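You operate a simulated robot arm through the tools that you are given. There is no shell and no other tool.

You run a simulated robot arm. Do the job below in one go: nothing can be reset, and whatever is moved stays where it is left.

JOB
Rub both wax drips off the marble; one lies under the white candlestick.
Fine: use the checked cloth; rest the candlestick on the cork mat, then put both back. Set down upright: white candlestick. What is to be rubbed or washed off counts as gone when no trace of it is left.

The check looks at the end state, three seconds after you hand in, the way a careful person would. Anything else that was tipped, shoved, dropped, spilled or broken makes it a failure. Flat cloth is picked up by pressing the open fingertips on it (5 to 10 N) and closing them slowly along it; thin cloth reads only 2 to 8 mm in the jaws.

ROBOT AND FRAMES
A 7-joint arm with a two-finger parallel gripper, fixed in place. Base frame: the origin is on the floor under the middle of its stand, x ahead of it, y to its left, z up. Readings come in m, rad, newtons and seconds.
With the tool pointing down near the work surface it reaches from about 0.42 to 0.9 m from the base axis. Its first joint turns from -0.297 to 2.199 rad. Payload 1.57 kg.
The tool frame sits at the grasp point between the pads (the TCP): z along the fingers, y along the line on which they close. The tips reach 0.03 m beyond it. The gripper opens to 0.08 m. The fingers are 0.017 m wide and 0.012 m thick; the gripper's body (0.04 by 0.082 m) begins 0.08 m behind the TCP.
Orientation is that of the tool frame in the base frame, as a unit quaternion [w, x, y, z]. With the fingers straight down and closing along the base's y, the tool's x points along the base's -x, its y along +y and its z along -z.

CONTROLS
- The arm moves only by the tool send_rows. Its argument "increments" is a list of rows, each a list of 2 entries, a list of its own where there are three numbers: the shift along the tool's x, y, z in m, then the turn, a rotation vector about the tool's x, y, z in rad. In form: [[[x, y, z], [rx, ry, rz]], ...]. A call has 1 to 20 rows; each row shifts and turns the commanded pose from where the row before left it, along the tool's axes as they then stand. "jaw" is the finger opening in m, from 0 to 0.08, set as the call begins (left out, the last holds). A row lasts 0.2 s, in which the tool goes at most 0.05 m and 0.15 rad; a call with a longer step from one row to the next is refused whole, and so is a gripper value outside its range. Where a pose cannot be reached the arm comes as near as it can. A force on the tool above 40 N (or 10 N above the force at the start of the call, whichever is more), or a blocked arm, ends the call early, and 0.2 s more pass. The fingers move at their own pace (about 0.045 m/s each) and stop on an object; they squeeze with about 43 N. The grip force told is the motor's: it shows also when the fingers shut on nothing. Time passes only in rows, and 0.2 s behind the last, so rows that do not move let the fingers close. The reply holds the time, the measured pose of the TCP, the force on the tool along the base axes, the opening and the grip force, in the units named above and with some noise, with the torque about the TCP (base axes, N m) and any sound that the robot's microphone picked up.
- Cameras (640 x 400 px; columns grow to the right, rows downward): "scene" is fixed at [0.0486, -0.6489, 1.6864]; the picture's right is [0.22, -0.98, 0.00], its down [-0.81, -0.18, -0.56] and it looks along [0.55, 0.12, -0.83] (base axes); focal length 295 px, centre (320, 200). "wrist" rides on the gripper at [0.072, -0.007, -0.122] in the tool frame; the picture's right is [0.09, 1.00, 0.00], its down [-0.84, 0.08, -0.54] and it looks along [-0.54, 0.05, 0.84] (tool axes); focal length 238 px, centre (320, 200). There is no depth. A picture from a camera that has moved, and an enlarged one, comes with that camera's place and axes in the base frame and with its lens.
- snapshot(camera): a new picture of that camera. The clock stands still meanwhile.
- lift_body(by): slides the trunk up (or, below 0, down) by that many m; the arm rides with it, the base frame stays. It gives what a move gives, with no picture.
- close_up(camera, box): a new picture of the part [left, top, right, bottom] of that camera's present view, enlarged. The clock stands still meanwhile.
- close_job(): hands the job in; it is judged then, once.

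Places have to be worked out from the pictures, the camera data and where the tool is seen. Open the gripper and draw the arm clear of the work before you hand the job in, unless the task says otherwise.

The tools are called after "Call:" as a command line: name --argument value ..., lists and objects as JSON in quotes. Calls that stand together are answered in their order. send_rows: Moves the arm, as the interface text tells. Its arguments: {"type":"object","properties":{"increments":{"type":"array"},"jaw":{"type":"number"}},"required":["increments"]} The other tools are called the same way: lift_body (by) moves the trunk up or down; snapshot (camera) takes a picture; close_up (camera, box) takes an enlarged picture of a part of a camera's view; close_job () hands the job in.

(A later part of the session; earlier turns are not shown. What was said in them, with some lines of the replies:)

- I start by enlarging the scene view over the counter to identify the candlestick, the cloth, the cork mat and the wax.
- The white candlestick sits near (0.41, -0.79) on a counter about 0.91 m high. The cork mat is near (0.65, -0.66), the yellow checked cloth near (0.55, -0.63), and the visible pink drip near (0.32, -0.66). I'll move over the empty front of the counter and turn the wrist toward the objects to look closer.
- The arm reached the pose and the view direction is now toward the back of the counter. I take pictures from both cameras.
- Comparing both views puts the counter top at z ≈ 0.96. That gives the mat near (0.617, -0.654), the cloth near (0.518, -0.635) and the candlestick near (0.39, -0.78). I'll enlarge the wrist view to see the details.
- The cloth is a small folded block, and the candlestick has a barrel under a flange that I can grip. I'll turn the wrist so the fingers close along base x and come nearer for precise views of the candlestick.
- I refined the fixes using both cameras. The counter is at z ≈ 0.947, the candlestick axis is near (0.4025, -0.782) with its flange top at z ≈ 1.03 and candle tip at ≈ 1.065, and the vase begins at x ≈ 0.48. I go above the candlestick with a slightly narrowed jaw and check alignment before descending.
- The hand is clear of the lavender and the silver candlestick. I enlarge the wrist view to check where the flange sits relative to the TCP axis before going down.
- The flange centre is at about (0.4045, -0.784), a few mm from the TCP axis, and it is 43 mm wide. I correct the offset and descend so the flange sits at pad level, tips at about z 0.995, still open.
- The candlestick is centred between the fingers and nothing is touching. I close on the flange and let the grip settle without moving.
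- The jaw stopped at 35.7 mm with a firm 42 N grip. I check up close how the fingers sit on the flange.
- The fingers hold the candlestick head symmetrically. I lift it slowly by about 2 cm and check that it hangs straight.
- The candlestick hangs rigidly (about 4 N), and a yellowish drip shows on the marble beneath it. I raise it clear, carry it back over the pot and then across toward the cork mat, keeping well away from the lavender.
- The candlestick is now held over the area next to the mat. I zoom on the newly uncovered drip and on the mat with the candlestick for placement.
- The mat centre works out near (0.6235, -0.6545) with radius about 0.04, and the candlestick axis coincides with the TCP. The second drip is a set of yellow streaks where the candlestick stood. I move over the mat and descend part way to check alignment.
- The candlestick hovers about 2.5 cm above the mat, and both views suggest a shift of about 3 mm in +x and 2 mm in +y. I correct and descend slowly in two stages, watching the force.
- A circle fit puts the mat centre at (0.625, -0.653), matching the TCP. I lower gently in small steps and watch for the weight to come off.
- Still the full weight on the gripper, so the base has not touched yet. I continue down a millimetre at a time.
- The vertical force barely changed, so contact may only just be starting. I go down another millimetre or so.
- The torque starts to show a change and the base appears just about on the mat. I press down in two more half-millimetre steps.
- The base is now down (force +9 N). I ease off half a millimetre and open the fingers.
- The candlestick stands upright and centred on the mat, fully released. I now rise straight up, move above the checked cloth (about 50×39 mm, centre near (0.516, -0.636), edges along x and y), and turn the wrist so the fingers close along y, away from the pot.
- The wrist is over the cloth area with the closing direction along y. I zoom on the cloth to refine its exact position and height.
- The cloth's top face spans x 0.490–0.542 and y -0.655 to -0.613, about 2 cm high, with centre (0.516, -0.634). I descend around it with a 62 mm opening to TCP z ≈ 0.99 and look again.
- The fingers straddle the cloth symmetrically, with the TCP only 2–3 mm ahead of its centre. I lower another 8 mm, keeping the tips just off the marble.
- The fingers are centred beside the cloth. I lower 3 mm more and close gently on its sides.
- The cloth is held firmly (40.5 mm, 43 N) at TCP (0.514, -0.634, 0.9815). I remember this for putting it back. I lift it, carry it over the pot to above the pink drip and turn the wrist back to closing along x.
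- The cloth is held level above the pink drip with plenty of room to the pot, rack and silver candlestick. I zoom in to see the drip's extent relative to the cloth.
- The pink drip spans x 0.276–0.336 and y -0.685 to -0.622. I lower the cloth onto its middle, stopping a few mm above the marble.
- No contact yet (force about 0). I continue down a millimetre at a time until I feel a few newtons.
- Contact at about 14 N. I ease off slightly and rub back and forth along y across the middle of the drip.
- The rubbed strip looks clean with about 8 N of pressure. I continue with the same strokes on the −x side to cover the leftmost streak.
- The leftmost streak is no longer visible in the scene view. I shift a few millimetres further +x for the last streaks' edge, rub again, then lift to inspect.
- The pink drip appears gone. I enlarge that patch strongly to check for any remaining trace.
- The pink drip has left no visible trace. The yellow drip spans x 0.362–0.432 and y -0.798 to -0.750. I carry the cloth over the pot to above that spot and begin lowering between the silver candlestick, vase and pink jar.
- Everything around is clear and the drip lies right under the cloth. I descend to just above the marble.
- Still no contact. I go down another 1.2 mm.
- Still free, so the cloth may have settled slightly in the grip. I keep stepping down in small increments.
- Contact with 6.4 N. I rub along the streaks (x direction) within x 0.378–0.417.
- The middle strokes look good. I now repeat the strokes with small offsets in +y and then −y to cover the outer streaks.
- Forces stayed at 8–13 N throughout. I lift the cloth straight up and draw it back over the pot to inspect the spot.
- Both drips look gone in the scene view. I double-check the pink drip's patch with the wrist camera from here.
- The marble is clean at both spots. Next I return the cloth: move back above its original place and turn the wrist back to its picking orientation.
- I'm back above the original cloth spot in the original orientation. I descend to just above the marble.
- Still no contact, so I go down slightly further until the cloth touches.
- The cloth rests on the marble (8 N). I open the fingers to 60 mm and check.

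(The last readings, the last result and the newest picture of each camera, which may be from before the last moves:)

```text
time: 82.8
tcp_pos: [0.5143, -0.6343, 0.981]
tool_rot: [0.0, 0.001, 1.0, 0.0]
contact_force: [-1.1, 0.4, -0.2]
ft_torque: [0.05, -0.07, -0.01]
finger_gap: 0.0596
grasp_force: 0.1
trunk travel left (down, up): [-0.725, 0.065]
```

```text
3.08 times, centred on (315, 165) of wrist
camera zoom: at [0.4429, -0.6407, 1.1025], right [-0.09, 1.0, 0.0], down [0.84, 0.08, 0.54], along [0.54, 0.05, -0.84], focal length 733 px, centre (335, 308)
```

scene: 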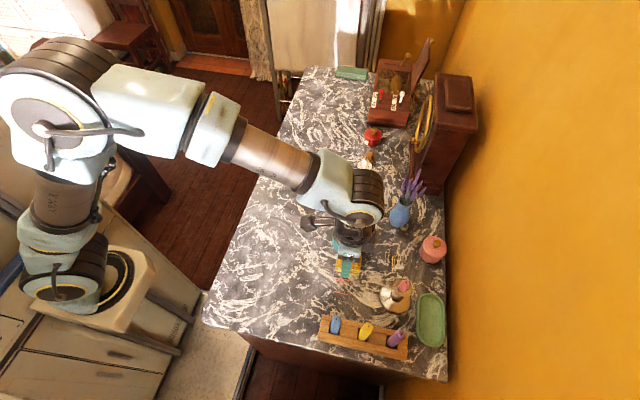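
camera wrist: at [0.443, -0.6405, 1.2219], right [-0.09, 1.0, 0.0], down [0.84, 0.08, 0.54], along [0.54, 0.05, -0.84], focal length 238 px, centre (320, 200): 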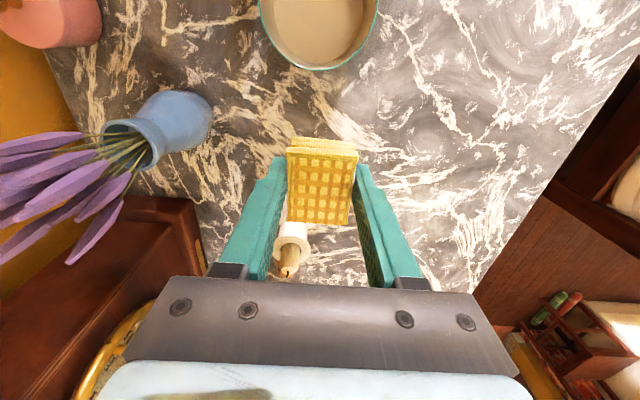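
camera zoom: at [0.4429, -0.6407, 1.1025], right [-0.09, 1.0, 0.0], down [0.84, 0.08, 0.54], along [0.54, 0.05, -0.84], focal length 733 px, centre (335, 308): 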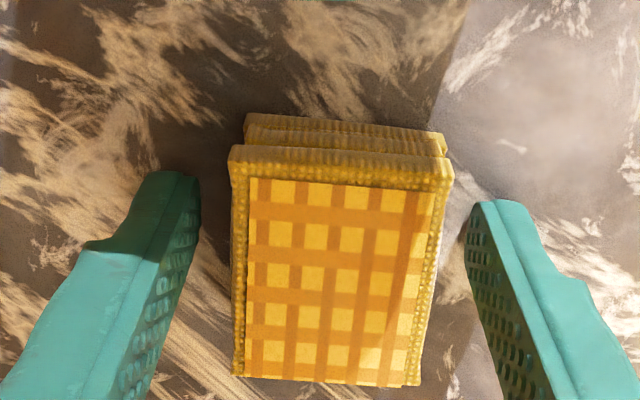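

The cloth is back in its place and released. I rise straight up, turn the wrist, and go above the candlestick on the mat.

Call:
send_rows --increments '[[[0, 0, -0.02], [0, 0, 0]], [[0, 0, -0.035], [0, 0, 0]], [[0, 0, -0.04], [0, 0, 0]], [[0, 0, -0.04], [0, 0, 0]], [[0, 0, -0.03], [0, 0, 0]], [[0, 0, 0], [0, 0, 0.1428]], [[0, 0, 0], [0, 0, 0.1428]], [[0, 0, 0], [0, 0, 0.1428]], [[0, 0, 0], [0, 0, 0.1428]], [[0, 0, 0], [0, 0, 0.1428]], [[0, 0, 0], [0, 0, 0.1428]], [[0, 0, 0], [0, 0, 0.1428]], [[0, 0, 0], [0, 0, 0.1428]], [[0, 0, 0], [0, 0, 0.1428]], [[0, 0, 0], [0, 0, 0.1428]], [[0, 0, 0], [0, 0, 0.1428]], [[-0.0065, 0.0368, 0], [0, 0, 0]], [[-0.0065, 0.0368, 0], [0, 0, 0]], [[-0.0064, 0.0367, 0], [0, 0, 0]], [[0, 0, 0], [0, 0, 0]]]' --jaw 0.06

Call:
snapshot --camera "wrist"

Call:
close_up --camera "scene" --box '[310, 150, 410, 240]'

```text
time: 87.0
tcp_pos: [0.6238, -0.6538, 1.1447]
tool_rot: [0.0, 0.708, 0.706, 0.0]
contact_force: [0.0, -0.4, 0.4]
ft_torque: [0.01, -0.02, 0.0]
finger_gap: 0.0598
grasp_force: 0.1
trunk travel left (down, up): [-0.725, 0.065]
```

```text
taken
camera wrist: at [0.6177, -0.5802, 1.2672], right [1.0, 0.09, 0.0], down [0.08, -0.84, 0.54], along [0.05, -0.54, -0.84], focal length 238 px, centre (320, 200)
```

wrist: 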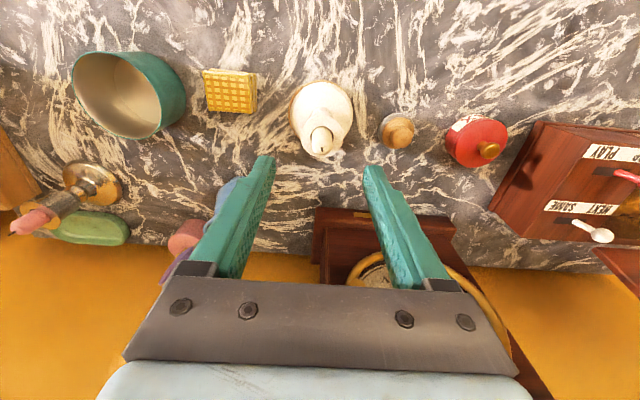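

```text
4.44 times, centred on (360, 195) of scene
camera zoom: at [0.0486, -0.6489, 1.6864], right [0.22, -0.98, 0.0], down [-0.81, -0.18, -0.56], along [0.55, 0.12, -0.83], focal length 1309 px, centre (142, 222)
```

zoom: 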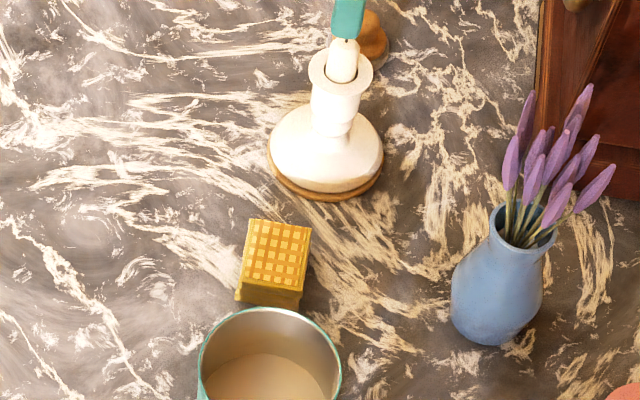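

The cloth lies as before and the candlestick stands upright. I zoom on the flange to check alignment before descending.

Call:
close_up --camera "wrist" --box '[256, 80, 384, 180]'

Call:
close_up --camera "scene" --box '[320, 110, 480, 210]'

```text
4.00 times, centred on (320, 130) of wrist
camera zoom: at [0.6177, -0.5802, 1.2672], right [1.0, 0.09, 0.0], down [0.08, -0.84, 0.54], along [0.05, -0.54, -0.84], focal length 953 px, centre (320, 480)
```

zoom: 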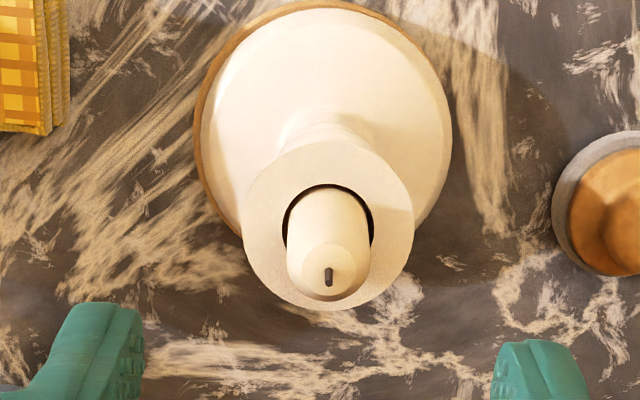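

```text
4.00 times, centred on (400, 160) of scene
camera zoom: at [0.0486, -0.6489, 1.6864], right [0.22, -0.98, 0.0], down [-0.81, -0.18, -0.56], along [0.55, 0.12, -0.83], focal length 1178 px, centre (0, 360)
```

zoom: 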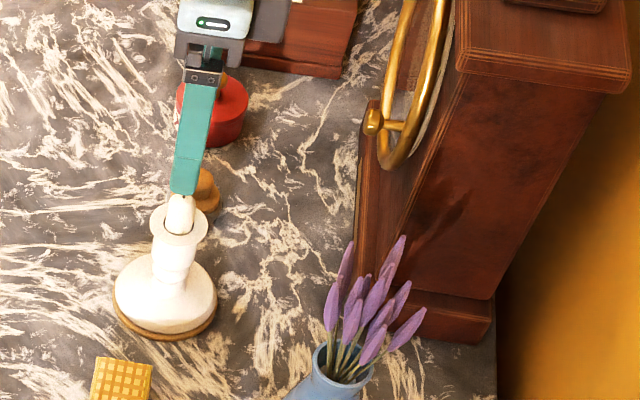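

The flange axis is at (0.626, -0.654), within about 2 mm of the TCP. I descend to the earlier grip height with the fingers open.

Call:
send_rows --increments '[[[0, 0.001, 0.02], [0, 0, 0]], [[0, 0, 0.03], [0, 0, 0]], [[0, 0, 0.03], [0, 0, 0]], [[0, 0, 0.02], [0, 0, 0]], [[0, 0, 0.012], [0, 0, 0]], [[0, 0, 0], [0, 0, 0]]]' --jaw 0.066

Call:
close_up --camera "wrist" --box '[240, 90, 400, 250]'

```text
time: 88.4
tcp_pos: [0.6261, -0.6544, 1.0324]
tool_rot: [-0.001, 0.707, 0.707, 0.0]
contact_force: [-0.5, -0.9, 0.2]
ft_torque: [-0.03, -0.02, -0.03]
finger_gap: 0.0661
grasp_force: 0.0
trunk travel left (down, up): [-0.725, 0.065]
```

```text
2.50 times, centred on (320, 170) of wrist
camera zoom: at [0.6195, -0.5818, 1.1546], right [1.0, 0.09, 0.0], down [0.08, -0.84, 0.54], along [0.05, -0.54, -0.84], focal length 596 px, centre (320, 275)
```

zoom: 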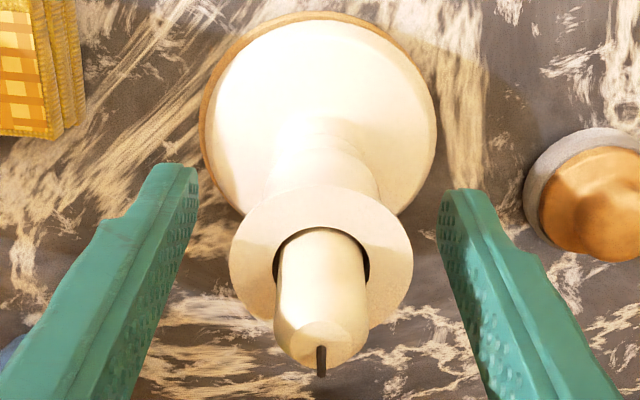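

The candlestick is centred again. I close on it as before.

Call:
send_rows --increments '[[[0, 0, 0], [0, 0, 0]], [[0, 0, 0], [0, 0, 0]], [[0, 0, 0], [0, 0, 0]], [[0, 0, 0], [0, 0, 0]], [[0, 0, 0], [0, 0, 0]]]' --jaw 0.025

Call:
send_rows --increments '[[[0, 0, -0.004], [0, 0, 0]], [[0, 0, -0.004], [0, 0, 0]], [[0, 0, -0.004], [0, 0, 0]], [[0, 0, -0.004], [0, 0, 0]], [[0, 0, -0.004], [0, 0, 0]], [[0, 0, 0], [0, 0, 0]]]' --jaw 0.025

Call:
close_up --camera "wrist" --box '[240, 90, 400, 250]'

Call:
close_up --camera "scene" --box '[330, 140, 400, 210]'

```text
time: 89.6
tcp_pos: [0.6262, -0.6539, 1.0324]
tool_rot: [0.0, 0.707, 0.707, 0.0]
contact_force: [-2.0, 0.3, 0.1]
ft_torque: [-0.05, 0.05, 0.01]
finger_gap: 0.0359
grasp_force: 42.4
trunk travel left (down, up): [-0.725, 0.065]
```

```text
time: 91.0
tcp_pos: [0.6261, -0.6546, 1.0534]
tool_rot: [0.0, 0.707, 0.707, 0.0]
contact_force: [-0.4, -0.8, -4.0]
ft_torque: [-0.01, 0.02, -0.02]
finger_gap: 0.036
grasp_force: 42.5
trunk travel left (down, up): [-0.725, 0.065]
```

```text
2.50 times, centred on (320, 170) of wrist
camera zoom: at [0.6199, -0.5817, 1.176], right [1.0, 0.09, 0.0], down [0.08, -0.84, 0.54], along [0.05, -0.54, -0.84], focal length 596 px, centre (320, 275)
```

zoom: 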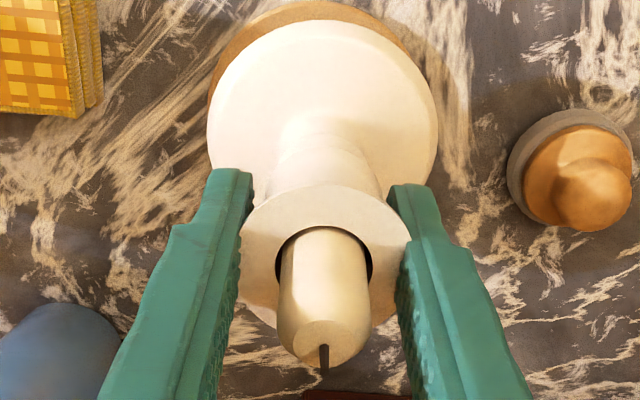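

```text
5.71 times, centred on (365, 175) of scene
camera zoom: at [0.0486, -0.6489, 1.6864], right [0.22, -0.98, 0.0], down [-0.81, -0.18, -0.56], along [0.55, 0.12, -0.83], focal length 1683 px, centre (63, 343)
```

zoom: 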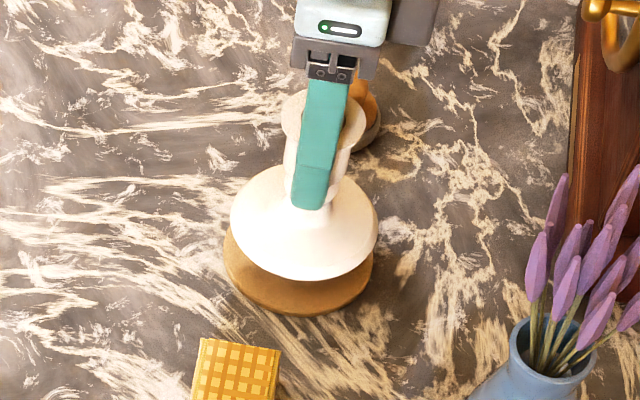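

The candlestick is held firmly and the mat stayed in place. I reverse the earlier route back to above the candlestick's original spot.

Call:
send_rows --increments '[[[0, 0, -0.02], [0, 0, 0]], [[0, 0, -0.03], [0, 0, 0]], [[0, 0, -0.03], [0, 0, 0]], [[0, 0, -0.03], [0, 0, 0]], [[0, -0.016, 0], [0, 0, 0]], [[0, -0.03, 0], [0, 0, 0]], [[0, -0.035, 0], [0, 0, 0]], [[0, -0.035, 0], [0, 0, 0]], [[0, -0.035, 0], [0, 0, 0]], [[0, -0.035, 0], [0, 0, 0]], [[0, -0.02, 0], [0, 0, 0]], [[0, -0.0151, 0], [0, 0, 0]], [[-0.015, 0, 0], [0, 0, 0]], [[-0.03, 0, 0], [0, 0, 0]], [[-0.03, 0, 0], [0, 0, 0]], [[-0.03, 0, 0], [0, 0, 0]], [[-0.0155, 0, 0], [0, 0, 0]], [[-0.01, 0, 0], [0, 0, 0]], [[0, 0, 0], [0, 0, 0]]]' --jaw 0.025

Call:
snapshot --camera "wrist"

Call:
close_up --camera "scene" --box '[340, 190, 450, 290]'

```text
time: 95.0
tcp_pos: [0.4048, -0.7843, 1.1613]
tool_rot: [0.0, 0.708, 0.706, 0.0]
contact_force: [0.6, 0.0, -4.5]
ft_torque: [-0.01, 0.01, 0.01]
finger_gap: 0.0359
grasp_force: 43.3
trunk travel left (down, up): [-0.725, 0.065]
```

```text
taken
camera wrist: at [0.3976, -0.7109, 1.2847], right [1.0, 0.09, 0.0], down [0.08, -0.84, 0.54], along [0.05, -0.54, -0.84], focal length 238 px, centre (320, 200)
```

wrist: 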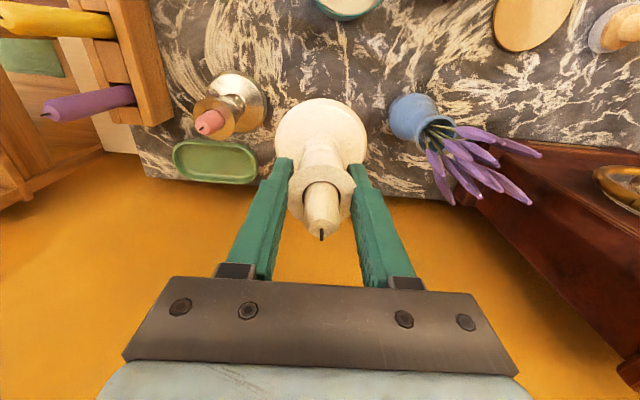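

```text
4.00 times, centred on (395, 240) of scene
camera zoom: at [0.0486, -0.6489, 1.6864], right [0.22, -0.98, 0.0], down [-0.81, -0.18, -0.56], along [0.55, 0.12, -0.83], focal length 1178 px, centre (20, 40)
```

zoom: 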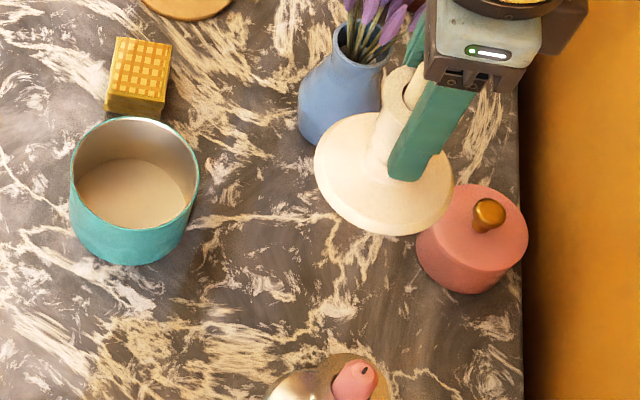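

I'm above the original spot and the marble there looks clean. I descend most of the way, leaving about 1 cm.

Call:
send_rows --increments '[[[0, 0, 0.02], [0, 0, 0]], [[0, 0, 0.03], [0, 0, 0]], [[0, 0, 0.03], [0, 0, 0]], [[0, 0, 0.025], [0, 0, 0]], [[0, 0, 0.015], [0, 0, 0]], [[0, 0, 0.005], [0, 0, 0]], [[0, 0, 0], [0, 0, 0]]]' --jaw 0.025

Call:
close_up --camera "scene" --box '[360, 210, 440, 280]'

Call:
close_up --camera "wrist" --box '[220, 70, 420, 250]'

```text
time: 96.6
tcp_pos: [0.4055, -0.7864, 1.0379]
tool_rot: [-0.001, 0.707, 0.707, 0.001]
contact_force: [0.3, -0.1, -4.0]
ft_torque: [-0.02, 0.03, 0.02]
finger_gap: 0.0359
grasp_force: 42.8
trunk travel left (down, up): [-0.725, 0.065]
```

```text
5.71 times, centred on (400, 245) of scene
camera zoom: at [0.0486, -0.6489, 1.6864], right [0.22, -0.98, 0.0], down [-0.81, -0.18, -0.56], along [0.55, 0.12, -0.83], focal length 1683 px, centre (-137, -57)
```

zoom: 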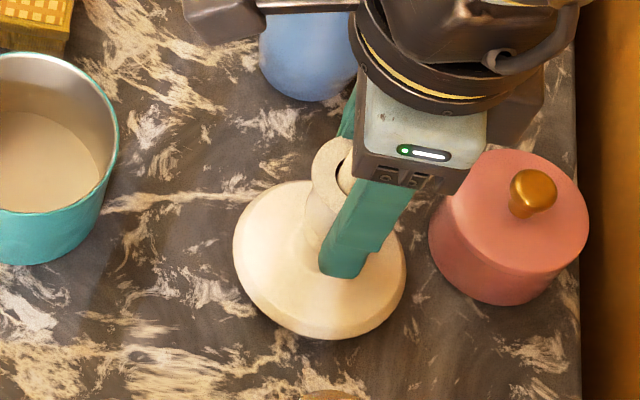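

```text
2.22 times, centred on (320, 160) of wrist
camera zoom: at [0.3989, -0.7132, 1.1601], right [1.0, 0.09, 0.0], down [0.08, -0.84, 0.54], along [0.05, -0.54, -0.84], focal length 530 px, centre (320, 289)
```

zoom: 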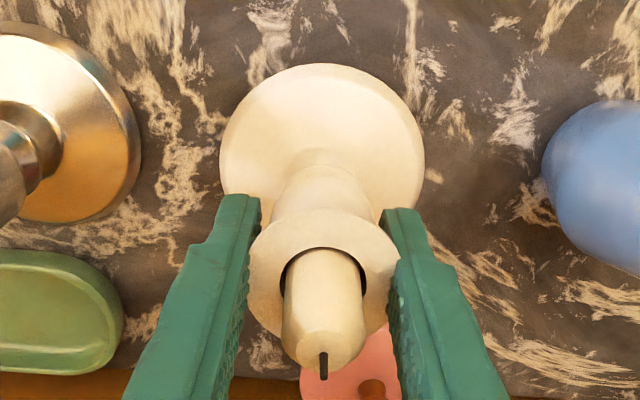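

Position matches the original grip spot to about 1 mm, with clearance all round. I lower slowly the last centimetre.

Call:
send_rows --increments '[[[0, 0, 0.003], [0, 0, 0]], [[0, 0, 0.003], [0, 0, 0]], [[0, 0, 0.0015], [0, 0, 0]], [[0, 0, 0], [0, 0, 0]]]' --jaw 0.025

Call:
send_rows --increments '[[[0, 0, 0.001], [0, 0, 0]], [[0, 0, 0], [0, 0, 0]]]' --jaw 0.025

Call:
send_rows --increments '[[[0, 0, 0.001], [0, 0, 0]], [[0, 0, 0], [0, 0, 0]]]' --jaw 0.025

```text
time: 97.6
tcp_pos: [0.4046, -0.7848, 1.0305]
tool_rot: [0.0, 0.707, 0.707, 0.0]
contact_force: [0.1, 0.4, -4.5]
ft_torque: [0.02, 0.0, 0.01]
finger_gap: 0.036
grasp_force: 42.8
trunk travel left (down, up): [-0.725, 0.065]
```

```text
time: 98.2
tcp_pos: [0.4049, -0.7853, 1.0295]
tool_rot: [-0.001, 0.707, 0.707, 0.0]
contact_force: [0.5, 0.4, -5.1]
ft_torque: [-0.01, -0.01, -0.03]
finger_gap: 0.0357
grasp_force: 42.8
trunk travel left (down, up): [-0.725, 0.065]
```

```text
time: 98.8
tcp_pos: [0.4039, -0.7842, 1.0285]
tool_rot: [0.0, 0.707, 0.707, 0.0]
contact_force: [0.3, -0.6, -4.1]
ft_torque: [-0.02, 0.01, -0.01]
finger_gap: 0.0358
grasp_force: 42.7
trunk travel left (down, up): [-0.725, 0.065]
```

The full weight still hangs on the gripper. I continue down in half-millimetre steps.

Call:
send_rows --increments '[[[0, 0, 0.0006], [0, 0, 0]], [[0, 0, 0], [0, 0, 0]]]' --jaw 0.025

Call:
send_rows --increments '[[[0, 0, 0.0006], [0, 0, 0]], [[0, 0, 0], [0, 0, 0]]]' --jaw 0.025

```text
time: 99.4
tcp_pos: [0.404, -0.785, 1.0274]
tool_rot: [0.001, 0.708, 0.707, 0.0]
contact_force: [-0.1, -0.4, -4.7]
ft_torque: [-0.01, 0.01, 0.02]
finger_gap: 0.036
grasp_force: 42.6
trunk travel left (down, up): [-0.725, 0.065]
```

```text
time: 100.0
tcp_pos: [0.4034, -0.7842, 1.0278]
tool_rot: [0.0, 0.706, 0.708, 0.0]
contact_force: [0.4, -0.6, -2.3]
ft_torque: [-0.03, 0.1, 0.0]
finger_gap: 0.0358
grasp_force: 42.8
trunk travel left (down, up): [-0.725, 0.065]
```

The weight is starting to come off and torque appears, so contact is beginning. One more half millimetre.

Call:
send_rows --increments '[[[0, 0, 0.0005], [0, 0, 0]], [[0, 0, 0], [0, 0, 0]]]' --jaw 0.025

```text
time: 100.6
tcp_pos: [0.4037, -0.7855, 1.0277]
tool_rot: [0.001, 0.708, 0.707, 0.001]
contact_force: [-1.4, 1.3, 4.5]
ft_torque: [0.27, 0.23, 0.02]
finger_gap: 0.0358
grasp_force: 43.2
trunk travel left (down, up): [-0.725, 0.065]
```

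The base is down (force +4.5 N). I open the fingers in place.

Call:
send_rows --increments '[[[0, 0, 0], [0, 0, 0]], [[0, 0, 0], [0, 0, 0]], [[0, 0, 0], [0, 0, 0]], [[0, 0, 0], [0, 0, 0]]]' --jaw 0.068

Call:
close_up --camera "wrist" --box '[220, 70, 420, 250]'

Call:
close_up --camera "scene" --box '[360, 210, 440, 280]'

```text
time: 101.6
tcp_pos: [0.4046, -0.7842, 1.0257]
tool_rot: [-0.001, 0.707, 0.707, -0.001]
contact_force: [-0.5, -0.8, 0.1]
ft_torque: [0.01, 0.0, -0.02]
finger_gap: 0.068
grasp_force: 0.0
trunk travel left (down, up): [-0.725, 0.065]
```

```text
2.22 times, centred on (320, 160) of wrist
camera zoom: at [0.3983, -0.7119, 1.1492], right [1.0, 0.09, 0.0], down [0.08, -0.84, 0.54], along [0.05, -0.54, -0.84], focal length 530 px, centre (320, 289)
```

zoom: 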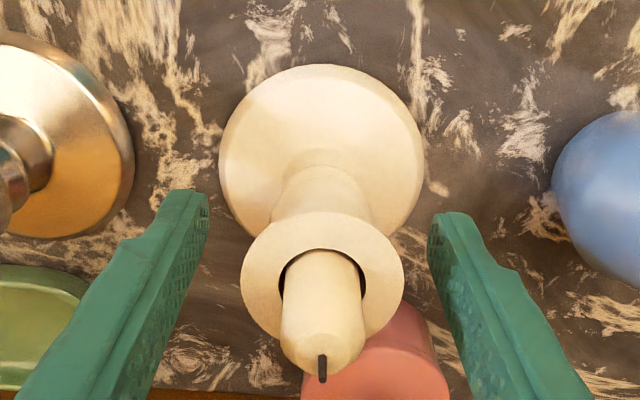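

```text
5.71 times, centred on (400, 245) of scene
camera zoom: at [0.0486, -0.6489, 1.6864], right [0.22, -0.98, 0.0], down [-0.81, -0.18, -0.56], along [0.55, 0.12, -0.83], focal length 1683 px, centre (-137, -57)
```

zoom: 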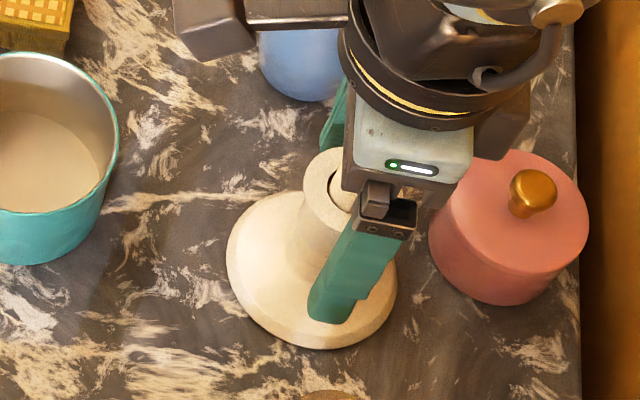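

The candlestick stands upright on its original spot and the grip is free. I rise straight up and draw the arm back clear of the work.

Call:
send_rows --increments '[[[0, 0, -0.02], [0, 0, 0]], [[0, 0, -0.03], [0, 0, 0]], [[0, 0, -0.03], [0, 0, 0]], [[0, 0, -0.03], [0, 0, 0]], [[0, 0, -0.04], [0, 0, 0]], [[0.03, 0, 0], [0, 0, 0]], [[0.04, 0, 0], [0, 0, 0]], [[0.04, 0, 0], [0, 0, 0]], [[0.04, 0, 0], [0, 0, 0]], [[0.04, 0, 0], [0, 0, 0]], [[0.04, 0, 0], [0, 0, 0]], [[0.04, 0, 0], [0, 0, 0]], [[0.04, 0, -0.02], [0, 0, 0]], [[0.03, 0, -0.02], [0, 0, 0]], [[0, 0, 0], [0, 0, 0]]]' --jaw 0.08

Call:
snapshot --camera "scene"

Call:
close_up --camera "scene" --box '[300, 210, 460, 310]'

Call:
close_up --camera "scene" --box '[320, 110, 480, 210]'

Call:
snapshot --camera "wrist"

```text
time: 104.8
tcp_pos: [0.4036, -0.4463, 1.2174]
tool_rot: [0.0, 0.707, 0.707, 0.001]
contact_force: [-0.1, 0.3, 0.3]
ft_torque: [-0.04, 0.01, 0.03]
finger_gap: 0.08
grasp_force: 0.0
trunk travel left (down, up): [-0.725, 0.065]
```

```text
taken
```

scene: 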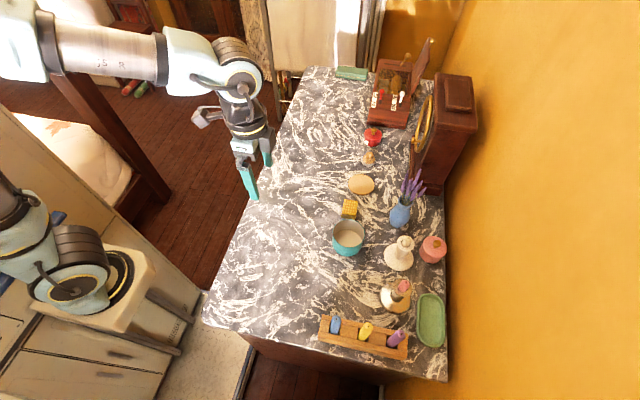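

```text
4.00 times, centred on (380, 260) of scene
camera zoom: at [0.0486, -0.6489, 1.6864], right [0.22, -0.98, 0.0], down [-0.81, -0.18, -0.56], along [0.55, 0.12, -0.83], focal length 1178 px, centre (80, -40)
```

zoom: 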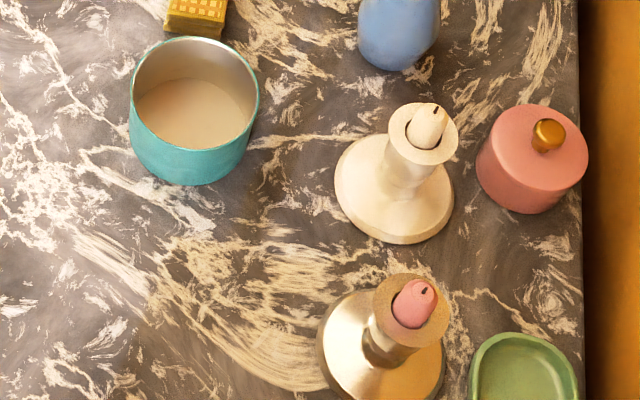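

```text
4.00 times, centred on (400, 160) of scene
camera zoom: at [0.0486, -0.6489, 1.6864], right [0.22, -0.98, 0.0], down [-0.81, -0.18, -0.56], along [0.55, 0.12, -0.83], focal length 1178 px, centre (0, 360)
```

zoom: 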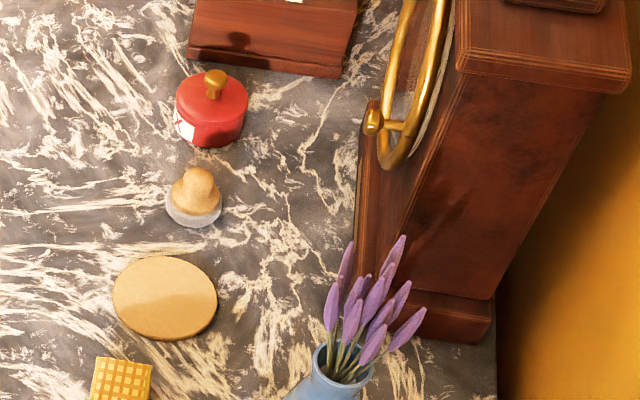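

```text
taken
camera wrist: at [0.3979, -0.3733, 1.3392], right [1.0, 0.09, 0.0], down [0.08, -0.84, 0.54], along [0.05, -0.54, -0.84], focal length 238 px, centre (320, 200)
```

wrist: 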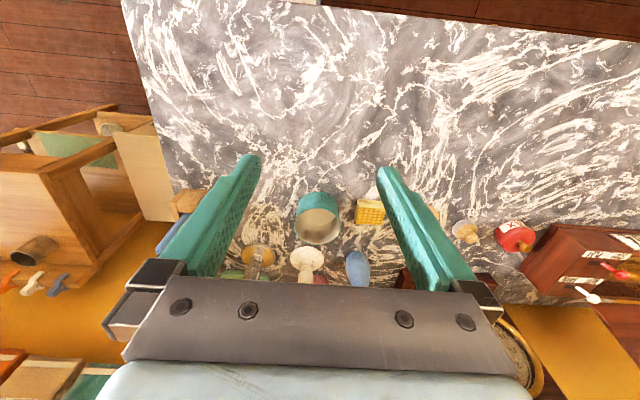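

Compared with the first pictures, the candlestick stands upright on its old spot, the cloth and mat are in place, both drips are gone, and nothing else has moved. The gripper is open and clear of the work, so I hand the job in.

Call:
close_job

```text
The job is handed in.
```

I rubbed both wax drips off the marble with the checked cloth, and close-up pictures of both spots show no trace left. I've handed the job in, but no verdict has come back yet.

- **Candlestick:** I rested it on the cork mat while I rubbed. It now stands upright on its original spot, within about 1–2 mm.
- **Cloth:** It lies back in its original place and orientation, also within about 1–2 mm.
- **Everything else:** The final pictures match the starting ones, with nothing tipped or moved. The gripper is open and the arm is clear of the work.
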